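You operate a simulated robot arm through the tools that you are given. There is no shell and no other tool. Be economical: measure what you need, move in short steps, check, and stop when the job is done.

You are at the controls of a simulated robot arm. One attempt, no reset.

## Task
Turn the right white knob to socket 52. Then turn the orange marker on the tank gauge to 2. Then put three of the steel union with blue bands from the top of the green bench on the ledge of the cart. Then take the clear bottle of green liquid and put it on the white dish of water. Then take the steel elbow with green bands on the top of the green bench and put it away on the free end of the red bench. Then take the steel union with red bands from the top of the green bench and leave it on the upper shelf of the green bench. Then open the third drawer from the top of the right blue cabinet. Keep to this order. Set down upright: clear bottle of green liquid.
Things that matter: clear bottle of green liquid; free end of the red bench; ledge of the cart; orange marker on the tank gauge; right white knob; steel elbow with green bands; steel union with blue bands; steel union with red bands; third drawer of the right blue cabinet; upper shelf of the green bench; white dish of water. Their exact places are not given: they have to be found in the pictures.

The check looks at the end state, three seconds after you hand in, the way a careful person would. Anything else that was tipped, shoved, dropped, spilled or broken makes it a failure.

## Robot
A 7-joint arm with a two-finger parallel gripper on a trunk, on a base that drives. Base frame: it is fixed to the floor where the robot stands at the start and does not move with it; the origin is under the middle of the robot, x ahead of it, y to its left, z up. Units: mm, degrees, N and s.
With the tool pointing down near the work surface it reaches from about 260 to 420 mm from the robot's upright axis, wherever it stands. Its first joint turns from -166.0 to 166.0 degrees. Places, roughly: clear bottle of green liquid (6x6x15 cm) [-600, -2600, 500]; free end of the red bench [-2000, -200, 800]; ledge of the cart [900, 500, 1000]; orange marker on the tank gauge [300, -800, 1000]; right white knob [500, -100, 1300]; steel elbow with green bands (6x6x3 cm) [-800, -2900, 900]; steel union with blue bands (8x3x3 cm) [-400, -2100, 900]; steel union with red bands (8x3x3 cm) [-900, -2800, 900]; third drawer of the right blue cabinet [3700, -500, 600]; upper shelf of the green bench [-800, -2700, 400]; white dish of water (9x9x2 cm) [-600, -2800, 500]. Payload 3.43 kg.
The tool frame sits at the grasp point between the pads (the TCP): z along the fingers, y along the line on which they close. The tips reach 30 mm beyond it. Largest opening 94 mm; finger width 28, thickness 10; the body of the gripper, 50 by 96 mm, starts 55 mm behind the TCP.
Orientation is told as [roll, pitch, yaw] about the base's x, y, z axes, in that order, counted from this pose: with the fingers straight down and closing along the base's y, the tool's x points along the base's -x, its y along +y and its z along -z.

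## Interface
- The arm moves only by the tool servo_tool. Its arguments are lists of equal length, an entry for each row: "hand": the opening, from 0 (shut) to 1 (fully open); "dp": the shift along the tool's x, y, z in mm, a list of three; "dr": the turn, a rotation vector about the tool's x, y, z in degrees, a list of three. In form: {"hand": [hand, ...], "dp": [[dx, dy, dz], ...], "dr": [[rx, ry, rz], ...]}. A call has 1 to 10 rows; each row is the pose to reach, as a shift and turn from the pose commanded when the call began, along the tool's axes at that moment. Each row takes 0.2 s and may step no farther than 50 mm and 8.6 degrees from the row before; otherwise, or with a gripper value out of range, the whole call is refused. A pose out of reach is approached as far as the arm can. The call stops where the force on the tool passes 40 N (or 10 N more than at its start, if that is more) or the arm is blocked; 0.2 s more then pass. Each finger travels about 108 mm/s and halts on what it meets, pressing with about 38 N; the grip force reading is that of the motor and also rises with nothing between the fingers. The clock runs only during rows and for 0.2 s after the last one: add rows that repeat a pose to give the fingers time. It gives the time, the measured TCP pose, the force on the tool (base axes), the opening and the grip force at its end, in the units of the frame above (readings bear some noise), with the torque about the TCP (base axes, N m) and any sound that the robot's microphone picked up.
- Cameras (640 x 400 px; columns grow to the right, rows downward): "scene" is now at [290.6, -242.7, 1618.8]; the picture's right is [0.00, -0.17, 0.99], its down [-0.36, 0.92, 0.16] and it looks along [-0.93, -0.36, -0.06] (base axes); focal length 214 px, centre (320, 200). "wrist" rides on the gripper at [76, 14, -102] in the tool frame; the picture's right is [-0.18, 0.98, 0.00], its down [-0.75, -0.14, -0.64] and it looks along [-0.63, -0.12, 0.77] (tool axes); focal length 243 px, centre (320, 200).
- camera(camera): a new picture of that camera. No time passes.
- move_column(by): slides the trunk up (or, below 0, down) by that many mm; the arm and the scene camera ride with it, the base frame stays. It gives what a move gives, with no picture.
- base_move(legs): drives the robot by 1 to 6 legs, each [ahead, left, turn to the left] in mm, mm and degrees, along the robot's own axes; the way and the turn of a leg run together, so that a leg with both is an arc; at most 1500 mm and 180 degrees a leg. The arm and the cameras ride along, it lands a little off, and it stops where it bumps. It gives what a move gives.
- pan_tilt(pan, tilt): turns the head with the scene camera to pan (to the left, within 80 degrees either way) and tilt (down, from -29 to 69), counted from straight ahead of the robot. It gives what a move gives.
- locate(camera, pixels): there is no depth. For up to 12 entries [column, row, z] of the newest picture of that camera ("zoom" is the newest enlarged one), the place [x, y] in the base frame at which the ray of that pixel passes the height z, good to about 2 mm, but the place of the scene camera against the robot may be out by one fixed shift of up to 25 mm in any direction. No time passes.
- zoom(camera, box): a new picture of the part [left, top, right, bottom] of that camera's present view, enlarged. No time passes.
- close_job(): hands the job in; it is judged then, once.

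Go step by step. Measure first, check grasps and placings, and put right what went wrong. The budget is 145 turns and 180 pictures, counting those below and the enlarged ones. Unless the task says otherwise, let go and move clear before handing in.

The tools are called after "Request:" as name(argument=value, ...) on one line, values as JSON. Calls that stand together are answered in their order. servo_tool: Moves the arm, as the interface text tells. Its arguments: {"type":"object","properties":{"hand":{"type":"array","items":{"type":"number"}},"dp":{"type":"array","items":{"type":"array","items":{"type":"number"}}},"dr":{"type":"array","items":{"type":"array","items":{"type":"number"}}}},"required":["hand","dp","dr"]} The other tools are called the same way: move_column (by) slides the trunk up or down; base_move (legs) drives the base; pan_tilt (pan, tilt) turns the head that bears the scene camera; camera (camera) takes a picture; locate (camera, pixels) gives the place at which the rays of pixels pass given heights; zoom (camera, box) takes an enlarged picture of a part of a camera's view; close_job () hands the job in.

At the start:

```text
clock: 0.0
tool_pos: [263.5, -193.1, 1494.8]
orientation: [0.1, 0.0, 0.0]
wrist_force: [-0.8, -0.7, 0.5]
moment: [0.0, 0.0, 0.0]
finger_gap: 93.8
grip_force: 0.1
trunk travel left (down, up): [-375.0, 215.0]
robot x, y, heading: [0.9, -3.1, 0.1]
head pan, tilt: [-80.2, 68.8]
```

scene: 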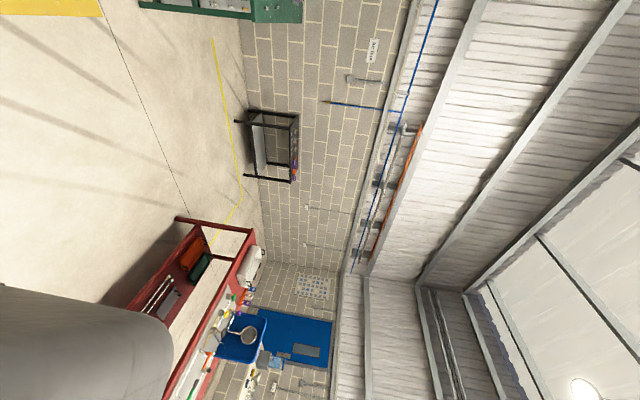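
wrist: 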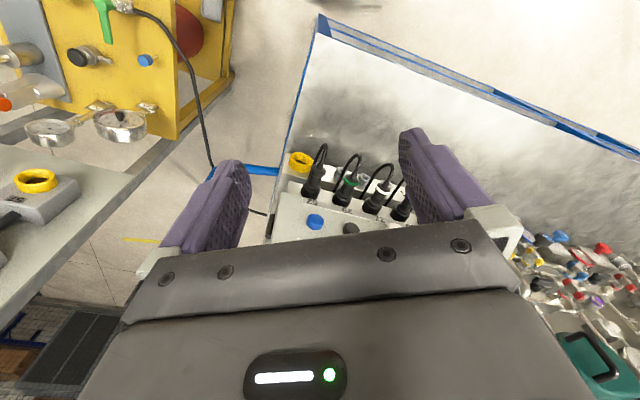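

The scene camera is rolled on its side and now looks backward; I'll turn the head to face ahead and see what's there.

Request:
pan_tilt(pan=0, tilt=20)

Request:
camera(camera="scene")

```text
clock: 1.5
tool_pos: [261.9, -192.1, 1495.4]
orientation: [0.0, 0.1, 0.0]
wrist_force: [0.0, -0.1, 0.7]
moment: [0.02, -0.01, 0.01]
finger_gap: 94.2
grip_force: 0.2
trunk travel left (down, up): [-375.0, 215.0]
robot x, y, heading: [2.3, 0.2, -0.1]
head pan, tilt: [0.0, 20.0]
```

```text
177 pictures are left
```

scene: 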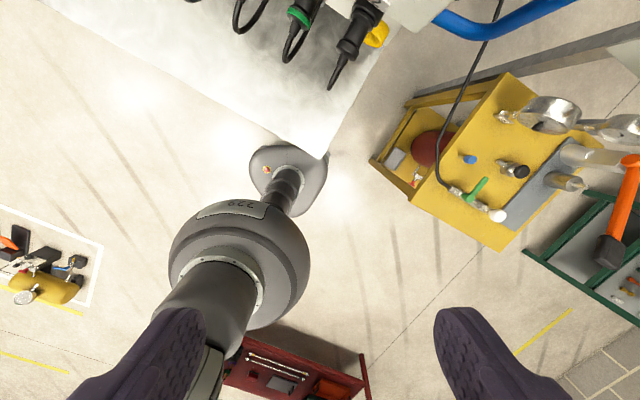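

The scene view's geometry is unclear (fingers at the bottom, rolled), so I'll calibrate it with locate on the image centre and borders.

Request:
locate(camera="scene", pixels=[[320, 200, 0], [320, 200, 1000], [320, 300, 0], [320, 300, 1000], [420, 200, 0], [420, 200, 1000], [500, 170, 1000], [480, 170, 1300]])

Request:
camera(camera="wrist")

```text
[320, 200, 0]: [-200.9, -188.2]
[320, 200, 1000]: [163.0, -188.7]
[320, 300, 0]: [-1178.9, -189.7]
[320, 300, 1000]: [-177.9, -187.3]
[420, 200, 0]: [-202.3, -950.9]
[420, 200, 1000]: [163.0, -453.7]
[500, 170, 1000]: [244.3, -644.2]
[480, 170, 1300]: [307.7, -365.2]
```

```text
176 pictures are left
```

wrist: 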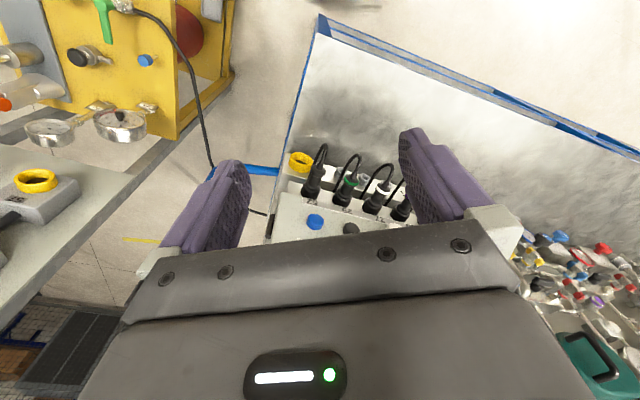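

The head's pan axis lies along the robot's x and the wrist picture is upside-down. I'll look more forward with tilt -29 and also sideways.

Request:
pan_tilt(pan=0, tilt=-29)

Request:
camera(camera="scene")

Request:
locate(camera="scene", pixels=[[320, 200, 0], [320, 200, 1000], [420, 200, 0], [420, 200, 1000]])

Request:
pan_tilt(pan=-60, tilt=-10)

Request:
camera(camera="scene")

Request:
pan_tilt(pan=60, tilt=-10)

Request:
camera(camera="scene")

```text
clock: 2.7
tool_pos: [263.0, -192.3, 1494.5]
orientation: [0.0, -0.1, -0.1]
wrist_force: [-0.6, -0.6, 0.1]
moment: [0.0, 0.02, 0.02]
finger_gap: 94.2
grip_force: 0.1
trunk travel left (down, up): [-375.0, 215.0]
robot x, y, heading: [-1.6, -0.1, -0.1]
head pan, tilt: [0.0, -28.6]
```

```text
175 pictures are left
```

scene: 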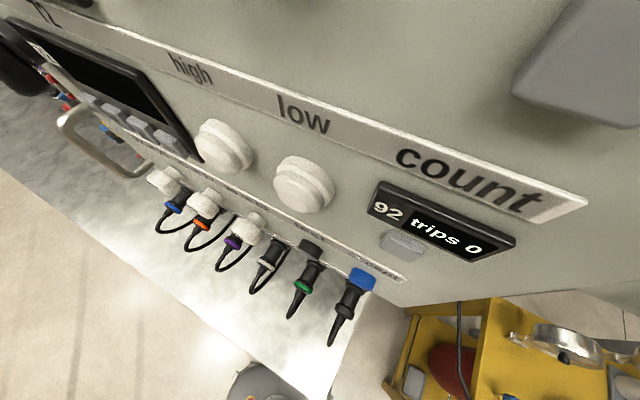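

```text
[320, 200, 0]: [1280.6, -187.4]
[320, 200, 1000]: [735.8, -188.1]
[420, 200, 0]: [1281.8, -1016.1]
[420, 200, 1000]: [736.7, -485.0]
```

```text
clock: 4.0
tool_pos: [262.0, -193.7, 1494.9]
orientation: [-0.1, 0.2, 0.0]
wrist_force: [-0.3, -0.2, -0.3]
moment: [0.01, -0.03, 0.0]
finger_gap: 93.9
grip_force: 0.0
trunk travel left (down, up): [-375.0, 215.0]
robot x, y, heading: [-4.4, 0.2, -0.1]
head pan, tilt: [-60.0, -10.0]
```

```text
174 pictures are left
```

scene: 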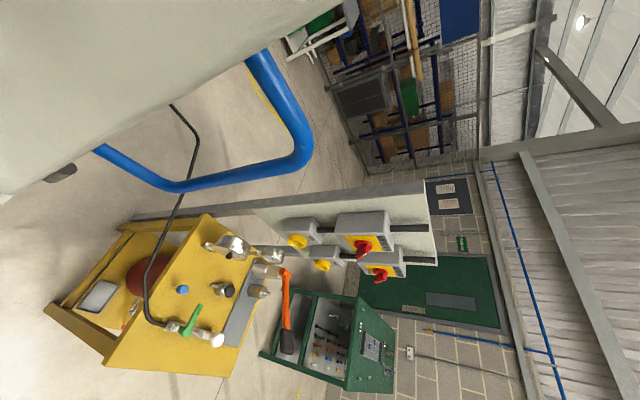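

```text
clock: 6.0
tool_pos: [263.4, -193.9, 1494.8]
orientation: [0.0, 0.0, 0.0]
wrist_force: [0.2, 0.3, -0.2]
moment: [0.01, 0.0, 0.03]
finger_gap: 93.9
grip_force: 0.0
trunk travel left (down, up): [-375.0, 215.0]
robot x, y, heading: [-0.7, 1.4, -0.1]
head pan, tilt: [60.0, -10.0]
```

```text
173 pictures are left
```

scene: 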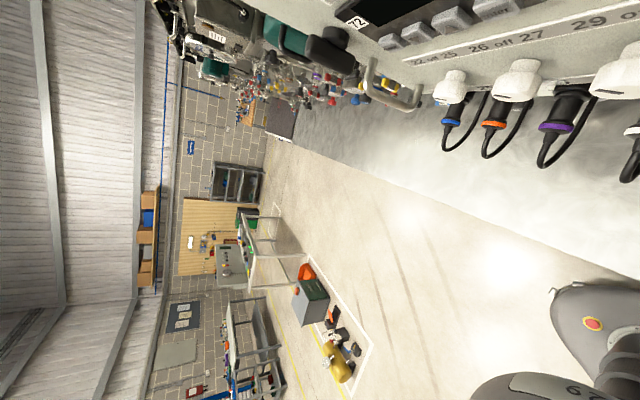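

The two white knobs are on the panel ahead ("high", "low"); the right one is at about (303,185) in the tilt −29 view. I'll zoom there.

Request:
pan_tilt(pan=0, tilt=-28.6)

Request:
zoom(camera="scene", box=[240, 130, 400, 230])

Request:
zoom(camera="scene", box=[140, 80, 400, 290])

```text
clock: 7.3
tool_pos: [262.4, -192.8, 1495.6]
orientation: [0.0, 0.0, 0.0]
wrist_force: [0.4, -0.6, 0.6]
moment: [0.0, 0.0, 0.0]
finger_gap: 93.7
grip_force: 0.1
trunk travel left (down, up): [-375.0, 215.0]
robot x, y, heading: [-2.1, 2.3, -0.0]
head pan, tilt: [0.0, -28.6]
```

```text
4.00 times, centred on (320, 180) of scene
```

zoom: 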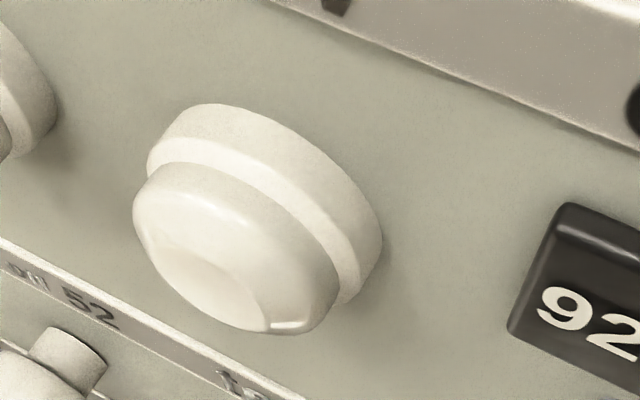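

```text
1.90 times, centred on (270, 185) of scene
```

zoom: 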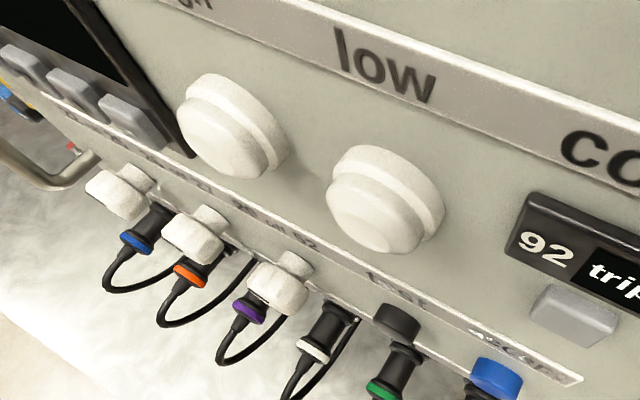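

The label strip reads "29 off 52" above the third small white selector (pixel ~(245,228)). Let me zoom and get its place.

Request:
zoom(camera="scene", box=[190, 190, 318, 270])

Request:
locate(camera="scene", pixels=[[250, 228, 1300], [205, 203, 1300], [165, 180, 1300], [303, 185, 1300], [303, 185, 1400], [225, 150, 1400], [250, 228, 1250], [585, 198, 1500], [280, 94, 1500], [585, 198, 1450], [280, 94, 1450]])

Request:
zoom(camera="wrist", box=[270, 130, 430, 240])

```text
5.00 times, centred on (254, 230) of scene
```

zoom: 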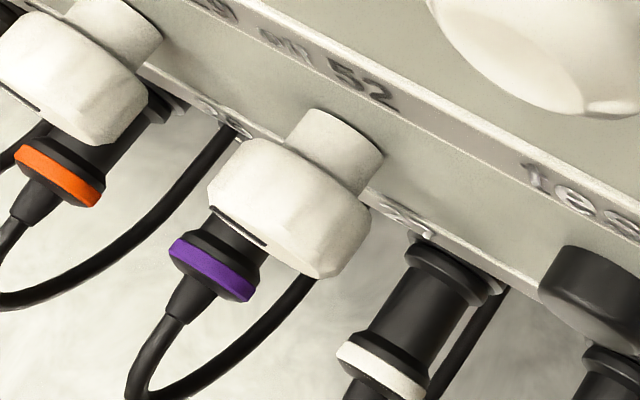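

```text
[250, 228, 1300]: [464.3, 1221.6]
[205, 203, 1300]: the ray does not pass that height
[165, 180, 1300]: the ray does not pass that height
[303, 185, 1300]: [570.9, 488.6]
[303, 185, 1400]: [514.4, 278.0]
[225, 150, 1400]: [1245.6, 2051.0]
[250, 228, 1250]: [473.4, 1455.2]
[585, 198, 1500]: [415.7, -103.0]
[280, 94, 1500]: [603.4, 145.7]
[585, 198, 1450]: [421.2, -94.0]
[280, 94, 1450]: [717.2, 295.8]
```

```text
3.64 times, centred on (350, 185) of wrist
```

zoom: 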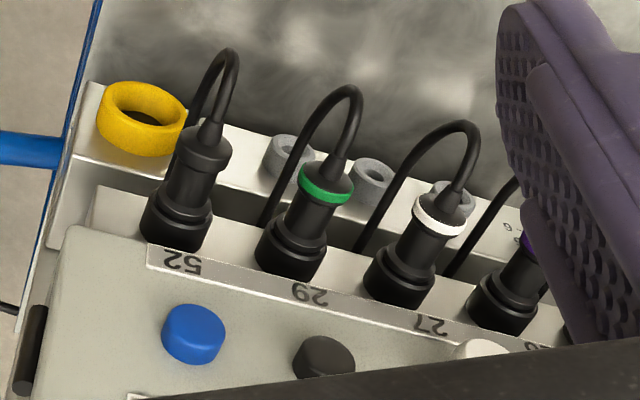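

I'll back off a bit and pitch the hand forward to see the panel face-on with the wrist camera.

Request:
base_move(legs=[[-250, 0, 0]])

Request:
servo_tool(hand=[1, 1, 1, 1, 1, 1, 1, 1], dp=[[0, 0, 0], [0, 0, 0], [0, 0, 0], [0, 0, 0], [0, 0, 0], [0, 0, 0], [0, 0, 0], [0, 0, 0]], dr=[[0, -8, 0], [0, -16, 0], [0, -24, 0], [0, -32, 0], [0, -40, 0], [0, -48, 0], [0, -56, 0], [0, -60, 0]])

Request:
camera(camera="wrist")

Request:
camera(camera="scene")

Request:
locate(camera="scene", pixels=[[320, 200, 0], [320, 200, 1000], [420, 200, 0], [420, 200, 1000]])

```text
clock: 9.1
tool_pos: [7.4, -193.5, 1494.7]
orientation: [0.0, 0.0, -0.4]
wrist_force: [-0.8, 0.0, -0.5]
moment: [0.02, -0.05, 0.02]
finger_gap: 93.7
grip_force: 0.1
trunk travel left (down, up): [-375.0, 215.0]
robot x, y, heading: [-257.7, 2.7, -0.3]
head pan, tilt: [0.0, -28.6]
```

```text
clock: 10.9
tool_pos: [8.2, -193.9, 1494.3]
orientation: [-0.1, -60.1, -0.4]
wrist_force: [0.0, -0.1, 0.3]
moment: [0.02, 0.01, 0.0]
finger_gap: 93.9
grip_force: 0.2
trunk travel left (down, up): [-375.0, 215.0]
robot x, y, heading: [-256.6, 0.5, -0.3]
head pan, tilt: [0.0, -28.6]
```

```text
168 pictures are left
```

wrist: 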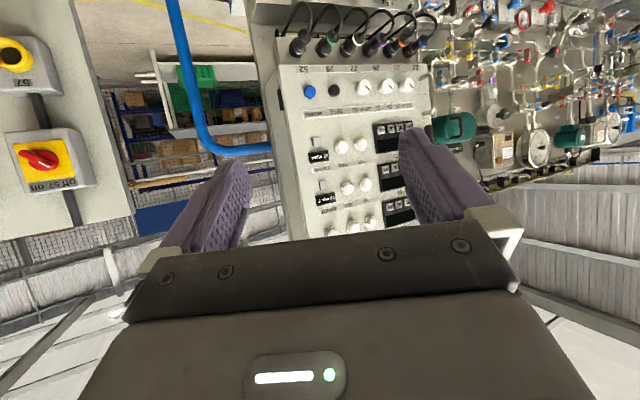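

```text
167 pictures are left
```

scene: 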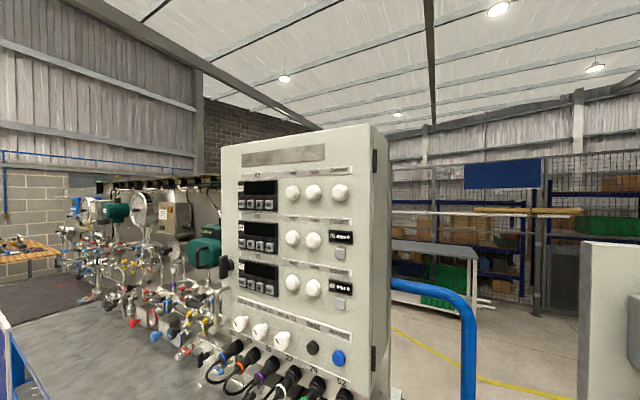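

```text
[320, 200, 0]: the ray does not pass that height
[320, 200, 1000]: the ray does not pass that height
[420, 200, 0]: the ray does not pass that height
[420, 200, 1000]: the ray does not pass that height
```

The scene camera rides on the hand and now views the panel upright. Zooming on the selector row around (240–340, 330–390).

Request:
zoom(camera="scene", box=[222, 300, 366, 390])

Request:
zoom(camera="wrist", box=[288, 50, 448, 150])

```text
4.44 times, centred on (294, 345) of scene
```

zoom: 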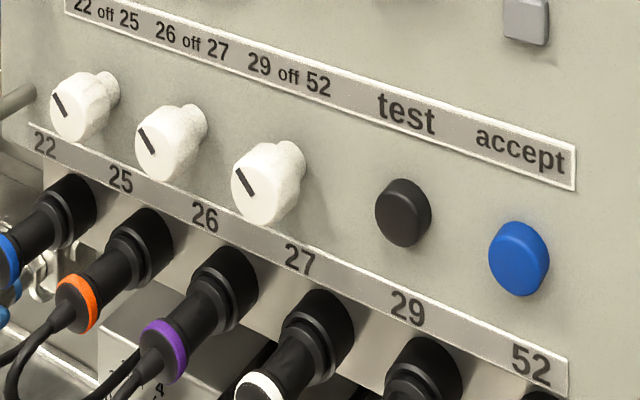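

```text
4.00 times, centred on (368, 100) of wrist
```

zoom: 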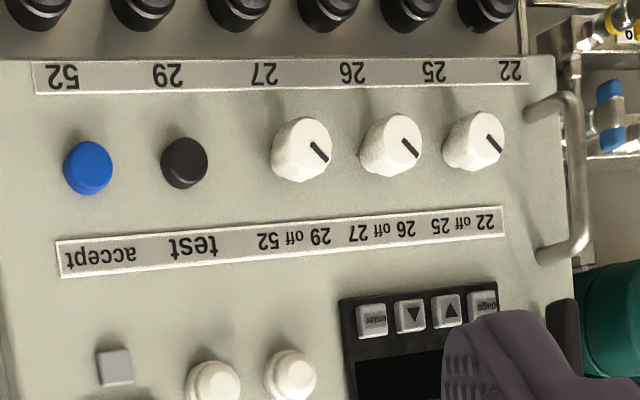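

Third selector's pointer now aims at 29 (upper-left); it must go ~90° clockwise to 52. Locating the strip ends (for panel yaw) and the knob in the wrist picture.

Request:
zoom(camera="wrist", box=[288, 50, 448, 150])

Request:
locate(camera="zoom", pixels=[[65, 78, 1290], [510, 72, 1290], [65, 78, 1310], [510, 72, 1310], [302, 150, 1310], [302, 150, 1330], [390, 148, 1310], [472, 142, 1310], [302, 150, 1350]])

Request:
servo_tool(hand=[1, 1, 1, 1], dp=[[45, 0, 0], [90, 0, 0], [135, 0, 0], [180, 0, 0]], dr=[[0, -7, 0], [0, -14, 0], [0, -21, 0], [0, -28, 0]])

Request:
camera(camera="wrist")

Request:
camera(camera="scene")

```text
4.00 times, centred on (368, 100) of wrist
```

zoom: 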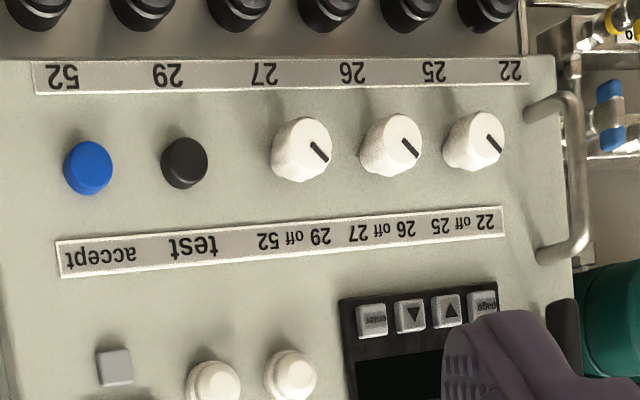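

```text
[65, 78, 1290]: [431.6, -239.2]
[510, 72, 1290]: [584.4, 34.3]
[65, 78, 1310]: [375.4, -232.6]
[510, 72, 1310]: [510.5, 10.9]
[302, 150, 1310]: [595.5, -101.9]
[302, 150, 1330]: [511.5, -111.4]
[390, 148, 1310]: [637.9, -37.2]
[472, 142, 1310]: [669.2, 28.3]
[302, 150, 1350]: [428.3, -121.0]
```

```text
clock: 11.9
tool_pos: [-102.5, -258.7, 1330.2]
orientation: [-5.2, -88.1, 5.0]
wrist_force: [0.3, -0.1, -0.7]
moment: [-0.02, -0.01, -0.06]
finger_gap: 93.9
grip_force: 0.0
out of reach, approached as far as the arm can: row 1, 2, 3, 4
trunk travel left (down, up): [-375.0, 215.0]
robot x, y, heading: [-251.5, 0.3, -0.5]
head pan, tilt: [0.0, -28.6]
```

```text
163 pictures are left
```

wrist: 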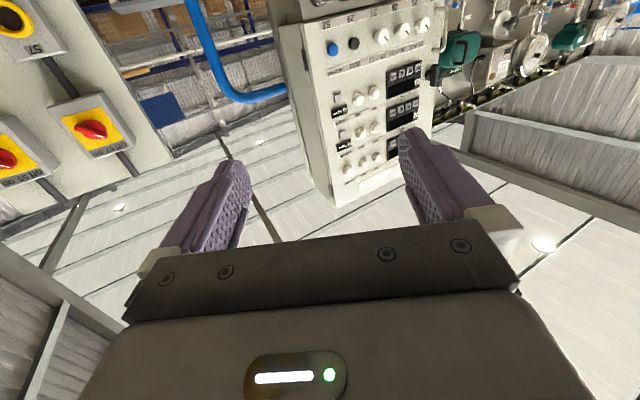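

```text
162 pictures are left
```

scene: 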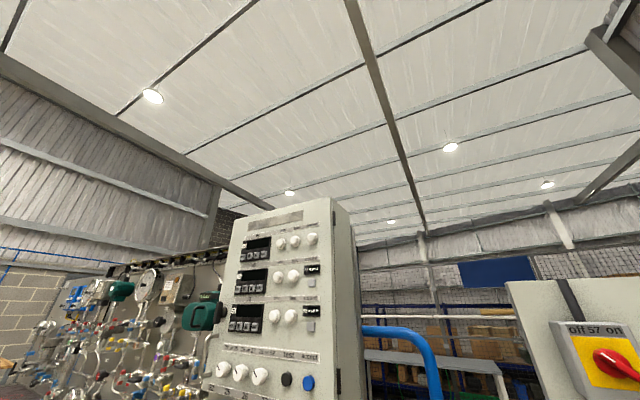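

Panel normal heading comes out ≈ −29°. Triangulating knob 3 at (381,37) in this second wrist view.

Request:
zoom(camera="wrist", box=[310, 0, 470, 100])

Request:
locate(camera="wrist", pixels=[[381, 37, 1290], [381, 37, 1310], [381, 37, 1330], [381, 37, 1350], [334, 48, 1310], [334, 48, 1330], [334, 48, 1300]])

```text
4.00 times, centred on (390, 50) of wrist
```

zoom: 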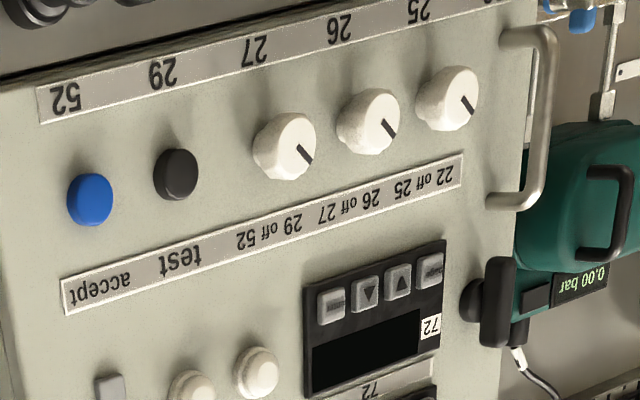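

```text
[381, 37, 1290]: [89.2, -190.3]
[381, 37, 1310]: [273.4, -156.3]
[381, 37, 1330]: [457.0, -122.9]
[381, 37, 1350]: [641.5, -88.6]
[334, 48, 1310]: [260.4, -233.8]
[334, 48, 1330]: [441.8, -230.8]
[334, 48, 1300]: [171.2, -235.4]
```

Rays intersect at knob ≈ (494, −114, 1334), panel heading −29°. I'll turn the robot to face the panel and sidestep, then bring the hand in front.

Request:
base_move(legs=[[0, 0, -28.7], [0, 264, 0], [120, 0, 0]])

Request:
servo_tool(hand=[1, 1, 1, 1, 1, 1, 1], dp=[[0, 30, 30], [0, 60, 60], [0, 90, 90], [0, 130, 120], [0, 170, 140], [0, 210, 150], [0, 255, 160]], dr=[[0, 0, 0], [0, 0, 0], [0, 0, 0], [0, 0, 0], [0, 0, 0], [0, 0, 0], [0, -2, 0]])

Request:
camera(camera="wrist")

Request:
pan_tilt(pan=0, tilt=10)

Request:
camera(camera="scene")

```text
clock: 16.1
tool_pos: [-9.5, -125.1, 1329.9]
orientation: [0.1, -87.9, -28.6]
wrist_force: [0.5, -1.8, -0.2]
moment: [-0.02, 0.02, -0.02]
finger_gap: 93.8
grip_force: 0.1
trunk travel left (down, up): [-375.0, 215.0]
robot x, y, heading: [-20.3, 173.8, -28.9]
head pan, tilt: [0.0, -28.6]
```

```text
clock: 17.7
tool_pos: [89.7, -183.6, 1300.9]
orientation: [4.4, -88.3, -32.3]
wrist_force: [-0.1, 0.7, -1.0]
moment: [0.0, 0.0, 0.01]
finger_gap: 94.1
grip_force: 0.2
out of reach, approached as far as the arm can: row 1, 2, 3, 4, 5, 6, 7
trunk travel left (down, up): [-375.0, 215.0]
robot x, y, heading: [-17.5, 176.6, -28.7]
head pan, tilt: [0.0, -28.6]
```

```text
160 pictures are left
```

wrist: 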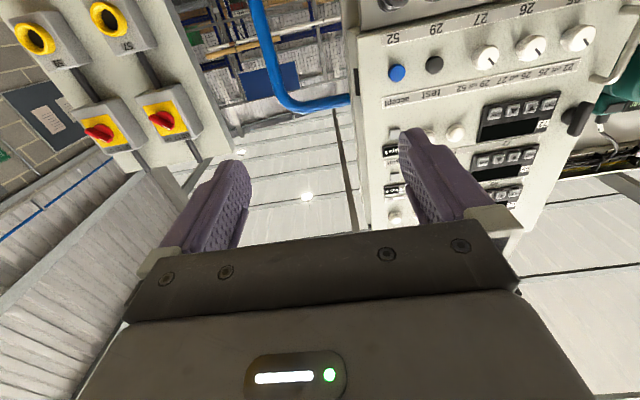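

```text
clock: 18.7
tool_pos: [89.7, -183.5, 1300.3]
orientation: [4.5, -88.4, -32.4]
wrist_force: [-0.4, -0.1, -0.3]
moment: [0.01, 0.03, -0.02]
finger_gap: 94.1
grip_force: 0.1
trunk travel left (down, up): [-375.0, 215.0]
robot x, y, heading: [-18.0, 176.8, -28.8]
head pan, tilt: [0.0, 10.0]
```

```text
159 pictures are left
```

scene: 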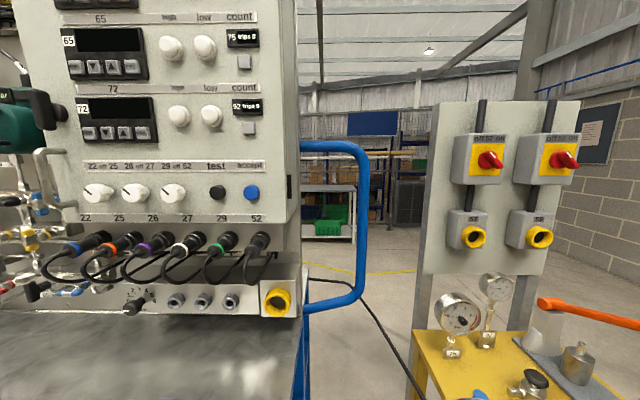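

The knobs are well seen. The arm was limited in the sideways motion; testing which directions it can go.

Request:
servo_tool(hand=[1, 1, 1], dp=[[0, 0, 40], [0, 0, 80], [0, 0, 100]], dr=[[0, 0, 0], [0, 0, 0], [0, 0, 0]])

Request:
servo_tool(hand=[1, 1, 1], dp=[[0, 40, 0], [0, 80, 0], [0, 120, 0]], dr=[[0, 0, 0], [0, 0, 0], [0, 0, 0]])

```text
clock: 19.5
tool_pos: [103.5, -244.5, 1319.2]
orientation: [69.4, -90.0, -97.6]
wrist_force: [0.4, 0.5, 0.4]
moment: [0.01, 0.0, -0.04]
finger_gap: 94.0
grip_force: 0.1
out of reach, approached as far as the arm can: row 1, 2, 3
trunk travel left (down, up): [-375.0, 215.0]
robot x, y, heading: [-26.5, 175.8, -28.9]
head pan, tilt: [0.0, 10.0]
```

```text
clock: 20.3
tool_pos: [91.7, -189.6, 1327.3]
orientation: [63.3, -89.9, -91.6]
wrist_force: [-0.1, 0.2, -0.2]
moment: [-0.02, 0.0, -0.03]
finger_gap: 94.0
grip_force: 0.0
out of reach, approached as far as the arm can: row 1, 2, 3
trunk travel left (down, up): [-375.0, 215.0]
robot x, y, heading: [-20.8, 175.1, -28.9]
head pan, tilt: [0.0, 10.0]
```

The arm seems stuck near a joint limit at bearing −45°. I'll go back to tool-down, swing the arm to straight ahead, and pitch up from there.

Request:
servo_tool(hand=[1, 1, 1, 1, 1, 1, 1, 1, 1, 1], dp=[[-20, 0, 0], [-40, 0, 0], [-60, 0, 0], [-80, 0, 0], [-100, 0, 0], [-120, 0, 0], [-140, 0, 0], [-150, 0, 0], [-160, 0, 0], [-170, 0, 0]], dr=[[0, 8, 0], [0, 16, 0], [0, 24, 0], [0, 32, 0], [0, 40, 0], [0, 48, 0], [0, 56, 0], [0, 64, 0], [0, 72, 0], [0, 80, 0]])

```text
clock: 22.5
tool_pos: [92.5, -187.2, 1498.8]
orientation: [0.0, -9.8, -28.6]
wrist_force: [0.5, -0.2, -0.4]
moment: [0.03, 0.01, 0.0]
finger_gap: 94.1
grip_force: 0.1
out of reach, approached as far as the arm can: row 1
trunk travel left (down, up): [-375.0, 215.0]
robot x, y, heading: [-21.3, 176.6, -28.6]
head pan, tilt: [0.0, 10.0]
```

Recovered to pitch −10°. Now sweep left ~260 mm in tool y.

Request:
servo_tool(hand=[1, 1, 1, 1, 1, 1, 1], dp=[[0, 40, 0], [0, 80, 0], [0, 120, 0], [0, 160, 0], [0, 200, 0], [0, 240, 0], [0, 264, 0]], dr=[[0, 0, 0], [0, 0, 0], [0, 0, 0], [0, 0, 0], [0, 0, 0], [0, 0, 0], [0, 0, 0]])

Request:
servo_tool(hand=[1, 1, 1, 1, 1, 1, 1, 1, 1, 1], dp=[[0, 0, 0], [0, 0, 0], [0, 0, 0], [0, 0, 0], [0, 0, 0], [0, 0, 0], [0, 0, 0], [0, 0, 0], [0, 0, 0], [0, 0, 0]], dr=[[0, -8, 0], [0, -16, 0], [0, -24, 0], [0, -32, 0], [0, -40, 0], [0, -48, 0], [0, -56, 0], [0, -64, 0], [0, -72, 0], [0, -80, 0]])

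```text
clock: 24.1
tool_pos: [220.0, 46.0, 1501.7]
orientation: [0.1, -10.0, -28.5]
wrist_force: [-0.5, 0.4, 0.2]
moment: [-0.02, -0.03, 0.0]
finger_gap: 94.0
grip_force: 0.1
trunk travel left (down, up): [-375.0, 215.0]
robot x, y, heading: [-21.0, 176.6, -28.9]
head pan, tilt: [0.0, 10.0]
```

```text
clock: 26.3
tool_pos: [250.5, 23.5, 1629.1]
orientation: [-159.2, -90.0, 130.7]
wrist_force: [1.3, 1.0, 0.7]
moment: [0.01, -0.01, 0.0]
finger_gap: 94.1
grip_force: 0.1
out of reach, approached as far as the arm can: row 6, 7, 8, 9, 10
trunk travel left (down, up): [-375.0, 215.0]
robot x, y, heading: [-18.6, 174.7, -28.9]
head pan, tilt: [0.0, 10.0]
```

Horizontal now, but high (1629). I'll lower with the column (−295) after which z should be at 1334.

Request:
move_column(by=-290)

Request:
camera(camera="wrist")

Request:
camera(camera="scene")

```text
clock: 29.2
tool_pos: [250.8, 23.5, 1338.4]
orientation: [2.0, -90.0, -30.6]
wrist_force: [1.1, 0.7, 0.0]
moment: [0.02, -0.01, 0.04]
finger_gap: 94.0
grip_force: 0.0
trunk travel left (down, up): [-85.0, 505.0]
robot x, y, heading: [-23.3, 175.9, -28.7]
head pan, tilt: [0.0, 10.0]
```

```text
158 pictures are left
```

wrist: 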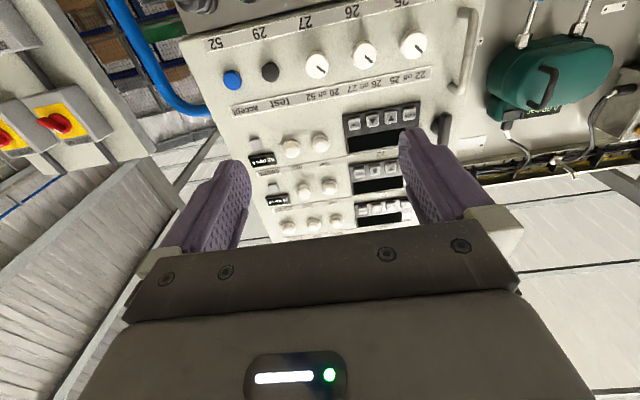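

```text
157 pictures are left
```

scene: 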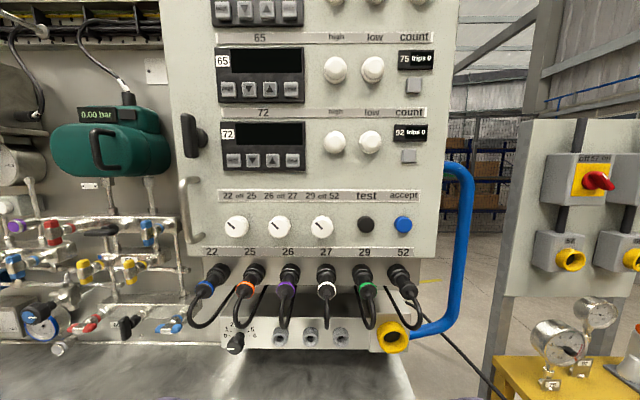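

Knob 3 is centred at scene (322,227), wrist (317,66). I'll refine its place, move 150 mm closer while rolling −45° with the hand at ~65 mm.

Request:
locate(camera="wrist", pixels=[[317, 66, 1325], [317, 66, 1334], [317, 66, 1345]])

Request:
locate(camera="scene", pixels=[[322, 227, 1325], [322, 227, 1334], [322, 227, 1345]])

Request:
servo_tool(hand=[0.7, 0.7, 0.7, 0.7, 0.7, 0.7], dp=[[0, 0, 25], [0, 0, 50], [0, 0, 75], [0, 0, 100], [0, 0, 125], [0, 0, 150]], dr=[[0, 0, -8], [0, 0, -16], [0, 0, -24], [0, 0, -32], [0, 0, -40], [0, 0, -45]])

Request:
camera(camera="wrist")

Request:
camera(camera="scene")

```text
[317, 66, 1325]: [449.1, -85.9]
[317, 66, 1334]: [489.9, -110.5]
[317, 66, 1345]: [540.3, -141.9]
```

```text
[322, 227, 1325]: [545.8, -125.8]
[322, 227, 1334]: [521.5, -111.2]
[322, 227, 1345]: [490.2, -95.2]
```

```text
clock: 30.6
tool_pos: [381.4, -45.4, 1337.0]
orientation: [-89.9, -44.9, 61.4]
wrist_force: [0.5, 0.0, 1.0]
moment: [0.0, -0.03, 0.01]
finger_gap: 65.9
grip_force: 0.0
trunk travel left (down, up): [-85.0, 505.0]
robot x, y, heading: [-22.8, 176.3, -28.6]
head pan, tilt: [0.0, 10.0]
```

```text
156 pictures are left
```

wrist: 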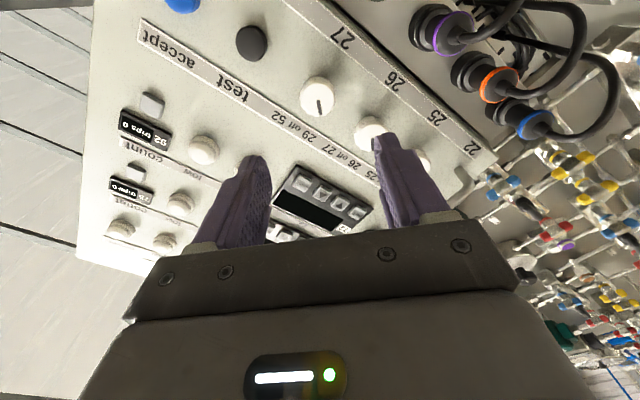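

```text
155 pictures are left
```

scene: 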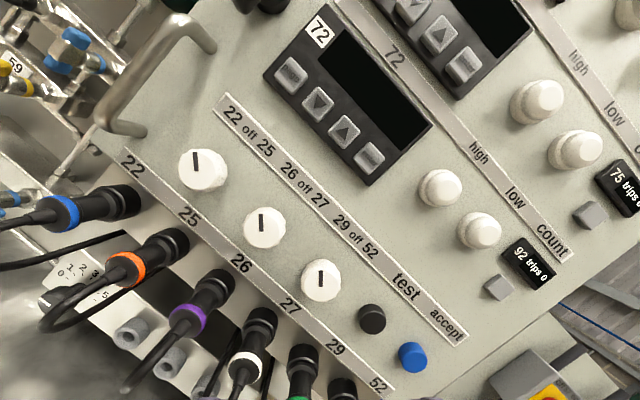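

The pointer now lines up exactly with the picture's vertical. Re-locating the knob at wrist (319,97).

Request:
locate(camera="wrist", pixels=[[319, 97, 1325], [319, 97, 1330], [319, 97, 1334], [319, 97, 1338], [319, 97, 1345]])

Request:
zoom(camera="wrist", box=[270, 60, 366, 120])

```text
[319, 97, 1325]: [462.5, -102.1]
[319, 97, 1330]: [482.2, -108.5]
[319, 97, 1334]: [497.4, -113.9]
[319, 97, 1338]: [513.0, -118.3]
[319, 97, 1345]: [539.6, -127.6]
```

```text
6.67 times, centred on (318, 90) of wrist
```

zoom: 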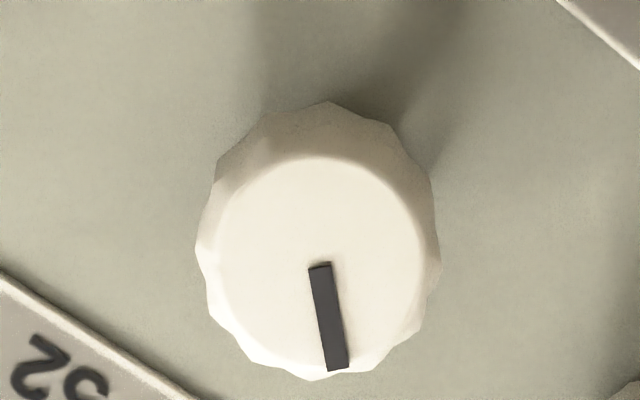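

Offsets: knob is ~131 mm ahead, 5 right, 3–4 down; knob is ~20 mm deep. Approach in two steps with tips ~15 mm past its face.

Request:
servo_tool(hand=[0.7, 0.7, 0.7], dp=[[6, -1, 30], [6, -1, 55], [6, -1, 75]], dr=[[0, 0, 0], [0, 0, 0], [0, 0, 0]])

Request:
camera(camera="wrist")

Request:
camera(camera="scene")

```text
clock: 31.4
tool_pos: [444.9, -86.1, 1334.0]
orientation: [-89.8, -45.1, 61.3]
wrist_force: [-0.4, 0.4, -0.3]
moment: [0.0, 0.0, 0.01]
finger_gap: 65.8
grip_force: 0.2
trunk travel left (down, up): [-85.0, 505.0]
robot x, y, heading: [-22.7, 177.1, -28.8]
head pan, tilt: [0.0, 10.0]
```

```text
153 pictures are left
```

wrist: 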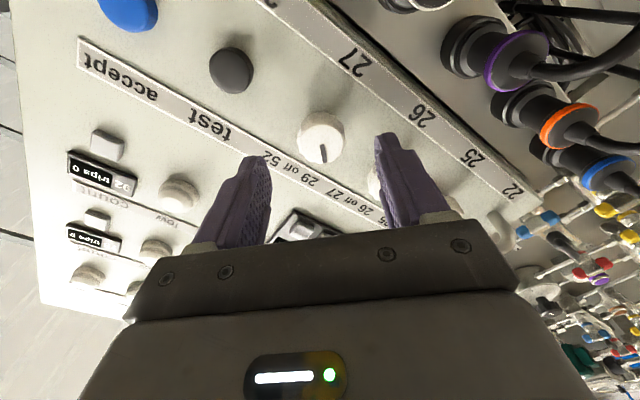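

```text
152 pictures are left
```

scene: 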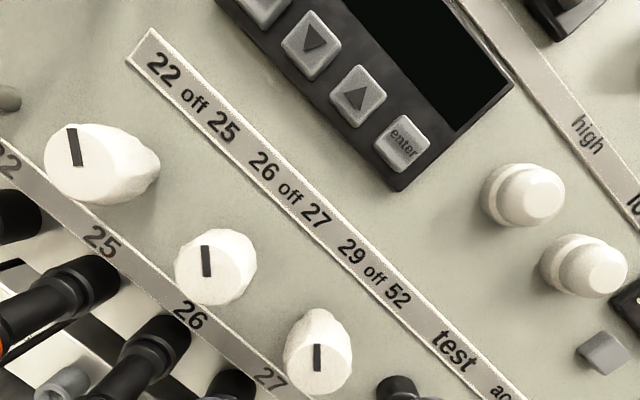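

Request:
locate(camera="wrist", pixels=[[322, 145, 1325], [322, 145, 1330], [322, 145, 1334], [322, 145, 1340]])

```text
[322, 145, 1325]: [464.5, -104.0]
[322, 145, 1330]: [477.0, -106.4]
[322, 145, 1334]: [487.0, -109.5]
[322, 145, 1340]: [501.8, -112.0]
```

Aligned within ~1–2 mm; 55 mm to the face. Advance 41 mm and close.

Request:
servo_tool(hand=[0.7, 0.7, 0.7, 0.0, 0.0, 0.0], dp=[[0, 0, 20], [0, 0, 41], [0, 0, 41], [0, 0, 41], [0, 0, 41], [0, 0, 41]], dr=[[0, 0, 0], [0, 0, 0], [0, 0, 0], [0, 0, 0], [0, 0, 0], [0, 0, 0]])

Request:
camera(camera="wrist")

```text
clock: 32.8
tool_pos: [481.7, -105.3, 1334.4]
orientation: [-89.8, -45.0, 61.2]
wrist_force: [0.1, 3.6, -6.1]
moment: [-0.22, -0.51, 0.03]
finger_gap: 32.8
grip_force: 45.1
trunk travel left (down, up): [-85.0, 505.0]
robot x, y, heading: [-19.4, 180.4, -28.5]
head pan, tilt: [0.0, 10.0]
```

```text
151 pictures are left
```

wrist: 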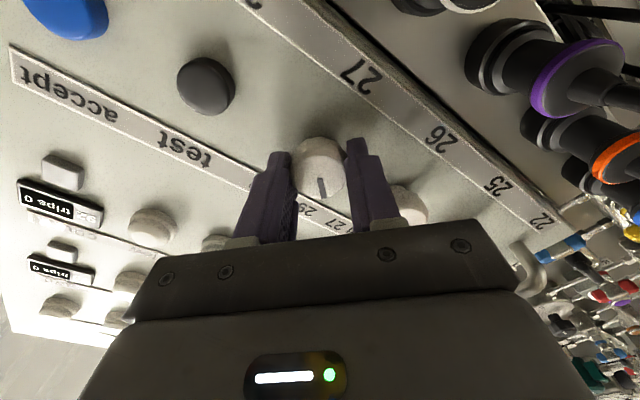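

Knob held (32.8 mm). Turning clockwise.

Request:
servo_tool(hand=[0, 0, 0, 0, 0, 0, 0, 0], dp=[[0, 0, 0], [0, 0, 0], [0, 0, 0], [0, 0, 0], [0, 0, 0], [0, 0, 0], [0, 0, 0], [0, 0, 0]], dr=[[0, 0, 6], [0, 0, 12], [0, 0, 18], [0, 0, 24], [0, 0, 30], [0, 0, 36], [0, 0, 42], [0, 0, 45]])

Request:
servo_tool(hand=[0, 0, 0, 0, 0, 0, 0, 0, 0], dp=[[0, 0, 0], [0, 0, 0], [0, 0, 0], [0, 0, 0], [0, 0, 0], [0, 0, 0], [0, 0, 0], [0, 0, 0], [0, 0, 0]], dr=[[0, 0, 6], [0, 0, 12], [0, 0, 18], [0, 0, 24], [0, 0, 30], [0, 0, 36], [0, 0, 42], [0, 0, 45], [0, 0, 46]])

Request:
camera(camera="wrist")

```text
clock: 34.6
tool_pos: [482.0, -105.8, 1334.4]
orientation: [36.9, -89.8, -65.4]
wrist_force: [1.0, 8.3, -1.7]
moment: [-0.35, -0.65, -0.41]
finger_gap: 32.5
grip_force: 44.9
trunk travel left (down, up): [-85.0, 505.0]
robot x, y, heading: [-24.5, 173.2, -28.7]
head pan, tilt: [0.0, 10.0]
```

```text
clock: 36.6
tool_pos: [480.8, -108.0, 1334.7]
orientation: [89.9, -44.1, -118.4]
wrist_force: [-4.7, 2.2, -1.8]
moment: [-0.27, 0.74, -0.2]
finger_gap: 32.9
grip_force: 45.4
trunk travel left (down, up): [-85.0, 505.0]
robot x, y, heading: [-17.6, 174.7, -28.9]
head pan, tilt: [0.0, 10.0]
```

```text
150 pictures are left
```

wrist: 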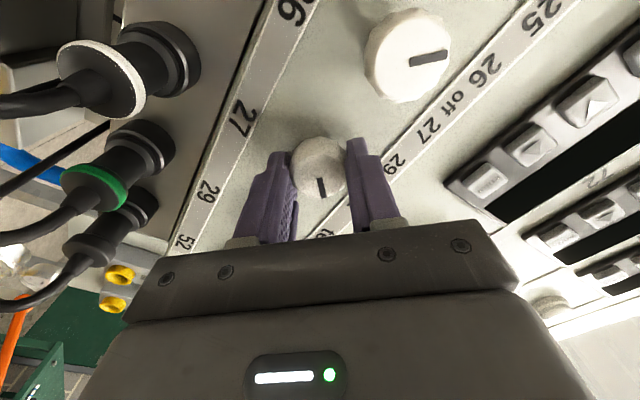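

Pointer turned with the fingers. Release, back off straight, and look.

Request:
servo_tool(hand=[0.65, 0.65, 0.65, 0.65, 0.65, 0.65], dp=[[0, 0, 0], [0, 0, 0], [0, 0, -20], [0, 0, -50], [0, 0, -90], [0, 0, -130]], dr=[[0, 0, 0], [0, 0, 0], [0, 0, 0], [0, 0, 0], [0, 0, 0], [0, 0, 0]])

Request:
servo_tool(hand=[0.65, 0.65, 0.65, 0.65, 0.65, 0.65], dp=[[0, 0, -5], [0, 0, -10], [0, 0, -15], [0, 0, -20], [0, 0, -25], [0, 0, -30]], dr=[[0, 0, -8], [0, 0, -16], [0, 0, -24], [0, 0, -32], [0, 0, -40], [0, 0, -45]])

Request:
camera(camera="scene")

Request:
camera(camera="wrist")

```text
clock: 38.0
tool_pos: [368.8, -43.0, 1335.2]
orientation: [89.9, -43.9, -118.5]
wrist_force: [-0.3, 0.0, -1.2]
moment: [0.01, 0.0, 0.02]
finger_gap: 61.2
grip_force: 0.1
trunk travel left (down, up): [-85.0, 505.0]
robot x, y, heading: [-22.4, 175.4, -28.7]
head pan, tilt: [0.0, 10.0]
```

```text
clock: 39.4
tool_pos: [341.8, -30.3, 1333.9]
orientation: [85.0, -89.1, -113.5]
wrist_force: [-0.3, -0.5, 0.0]
moment: [0.02, 0.0, -0.03]
finger_gap: 61.1
grip_force: 0.0
trunk travel left (down, up): [-85.0, 505.0]
robot x, y, heading: [-23.4, 175.0, -28.9]
head pan, tilt: [0.0, 10.0]
```

```text
149 pictures are left
```

scene: 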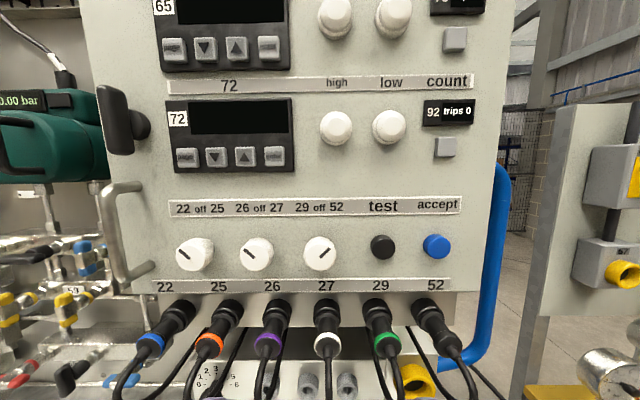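

```text
148 pictures are left
```

wrist: 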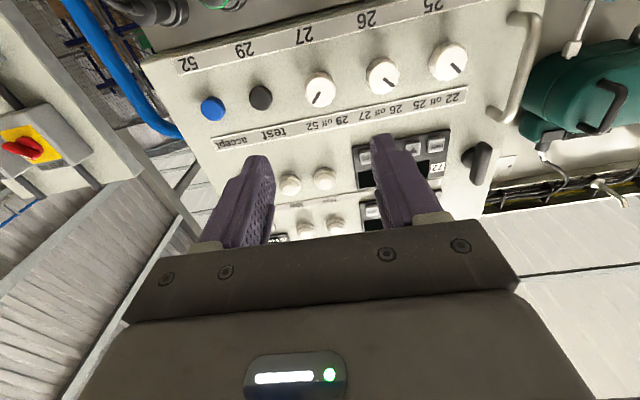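

Knob 3 now points at 52. Next the tank gauge: look to the right at the yellow stand.

Request:
base_move(legs=[[-200, 0, 0], [0, -350, 0]])

Request:
pan_tilt(pan=-10, tilt=30)

Request:
camera(camera="scene")

```text
clock: 42.9
tool_pos: [-3.8, -239.3, 1333.0]
orientation: [84.7, -89.1, -113.5]
wrist_force: [-0.1, 0.7, -0.9]
moment: [-0.01, 0.0, -0.02]
finger_gap: 60.9
grip_force: 0.0
trunk travel left (down, up): [-85.0, 505.0]
robot x, y, heading: [-363.4, -29.6, -29.3]
head pan, tilt: [0.0, 10.0]
```

```text
clock: 43.7
tool_pos: [-3.4, -239.5, 1333.7]
orientation: [84.8, -89.1, -113.6]
wrist_force: [-0.6, -0.5, -0.3]
moment: [0.0, 0.01, -0.02]
finger_gap: 60.9
grip_force: 0.1
trunk travel left (down, up): [-85.0, 505.0]
robot x, y, heading: [-362.1, -33.4, -29.2]
head pan, tilt: [-10.0, 30.0]
```

```text
147 pictures are left
```

scene: 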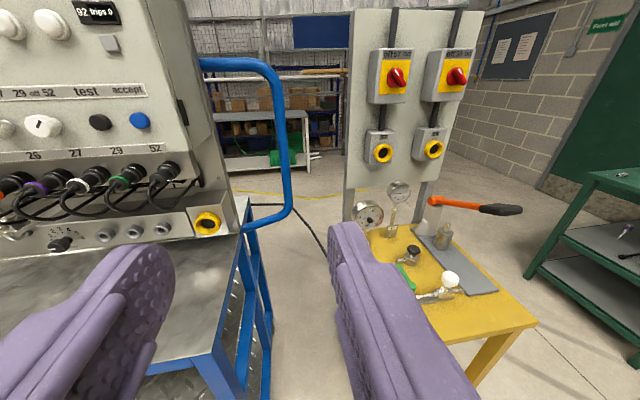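

Request:
zoom(camera="scene", box=[340, 170, 500, 270])

Request:
pan_tilt(pan=-50, tilt=35)

Request:
camera(camera="scene")

```text
4.00 times, centred on (420, 220) of scene
```

zoom: 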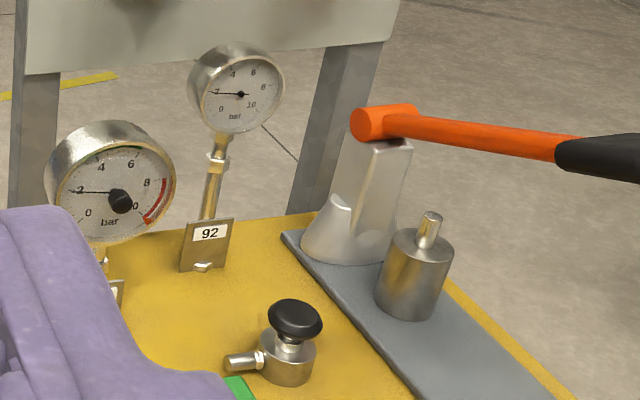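

```text
clock: 44.8
tool_pos: [-4.6, -239.9, 1333.6]
orientation: [84.8, -89.0, -113.5]
wrist_force: [0.6, -0.2, 0.2]
moment: [-0.04, 0.02, 0.0]
finger_gap: 61.1
grip_force: 0.1
trunk travel left (down, up): [-85.0, 505.0]
robot x, y, heading: [-363.3, -30.8, -29.0]
head pan, tilt: [-50.0, 35.0]
```

```text
145 pictures are left
```

scene: 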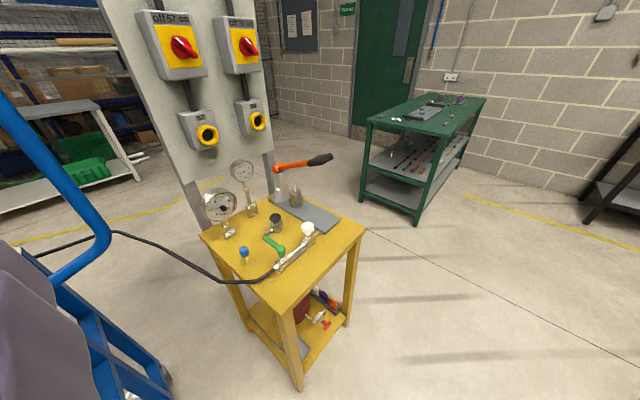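

Request:
zoom(camera="scene", box=[190, 150, 286, 240])

Request:
locate(camera="scene", pixels=[[220, 207, 950], [220, 207, 1000], [220, 207, 1050], [241, 172, 1000], [241, 172, 1050], [228, 234, 850], [228, 234, 900], [200, 237, 850], [365, 232, 850], [288, 318, 850]])

Request:
zoom(camera="scene", box=[280, 280, 350, 340])

```text
4.44 times, centred on (238, 195) of scene
```

zoom: 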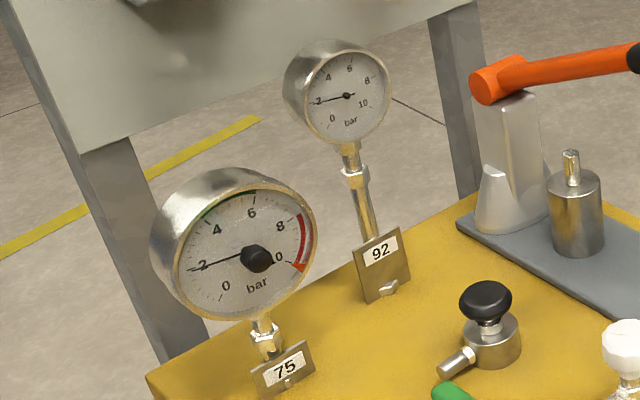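

```text
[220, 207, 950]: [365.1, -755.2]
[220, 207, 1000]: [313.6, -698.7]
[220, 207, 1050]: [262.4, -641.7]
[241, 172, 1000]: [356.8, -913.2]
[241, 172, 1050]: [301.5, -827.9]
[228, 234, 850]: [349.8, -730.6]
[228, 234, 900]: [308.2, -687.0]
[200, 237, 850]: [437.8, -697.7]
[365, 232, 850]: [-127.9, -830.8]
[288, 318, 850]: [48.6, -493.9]
```

```text
6.67 times, centred on (315, 310) of scene
```

zoom: 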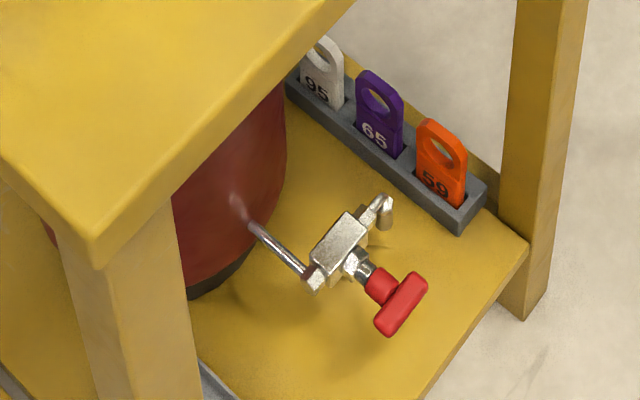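

The 75 gauge has a black centre knob with an orange marker at ~10; it must go counter-clockwise ~216° to 2. I need the footprint of my base and better positions: look straight down.

Request:
pan_tilt(pan=0, tilt=69)

Request:
camera(camera="scene")

```text
clock: 46.0
tool_pos: [-4.1, -239.9, 1332.8]
orientation: [84.7, -89.1, -113.6]
wrist_force: [-0.4, 0.3, 1.5]
moment: [-0.01, -0.02, 0.01]
finger_gap: 61.1
grip_force: 0.1
trunk travel left (down, up): [-85.0, 505.0]
robot x, y, heading: [-364.7, -32.1, -28.9]
head pan, tilt: [0.0, 68.8]
```

```text
142 pictures are left
```

scene: 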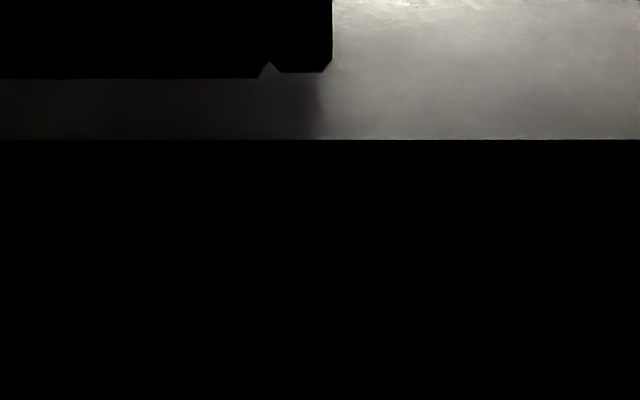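

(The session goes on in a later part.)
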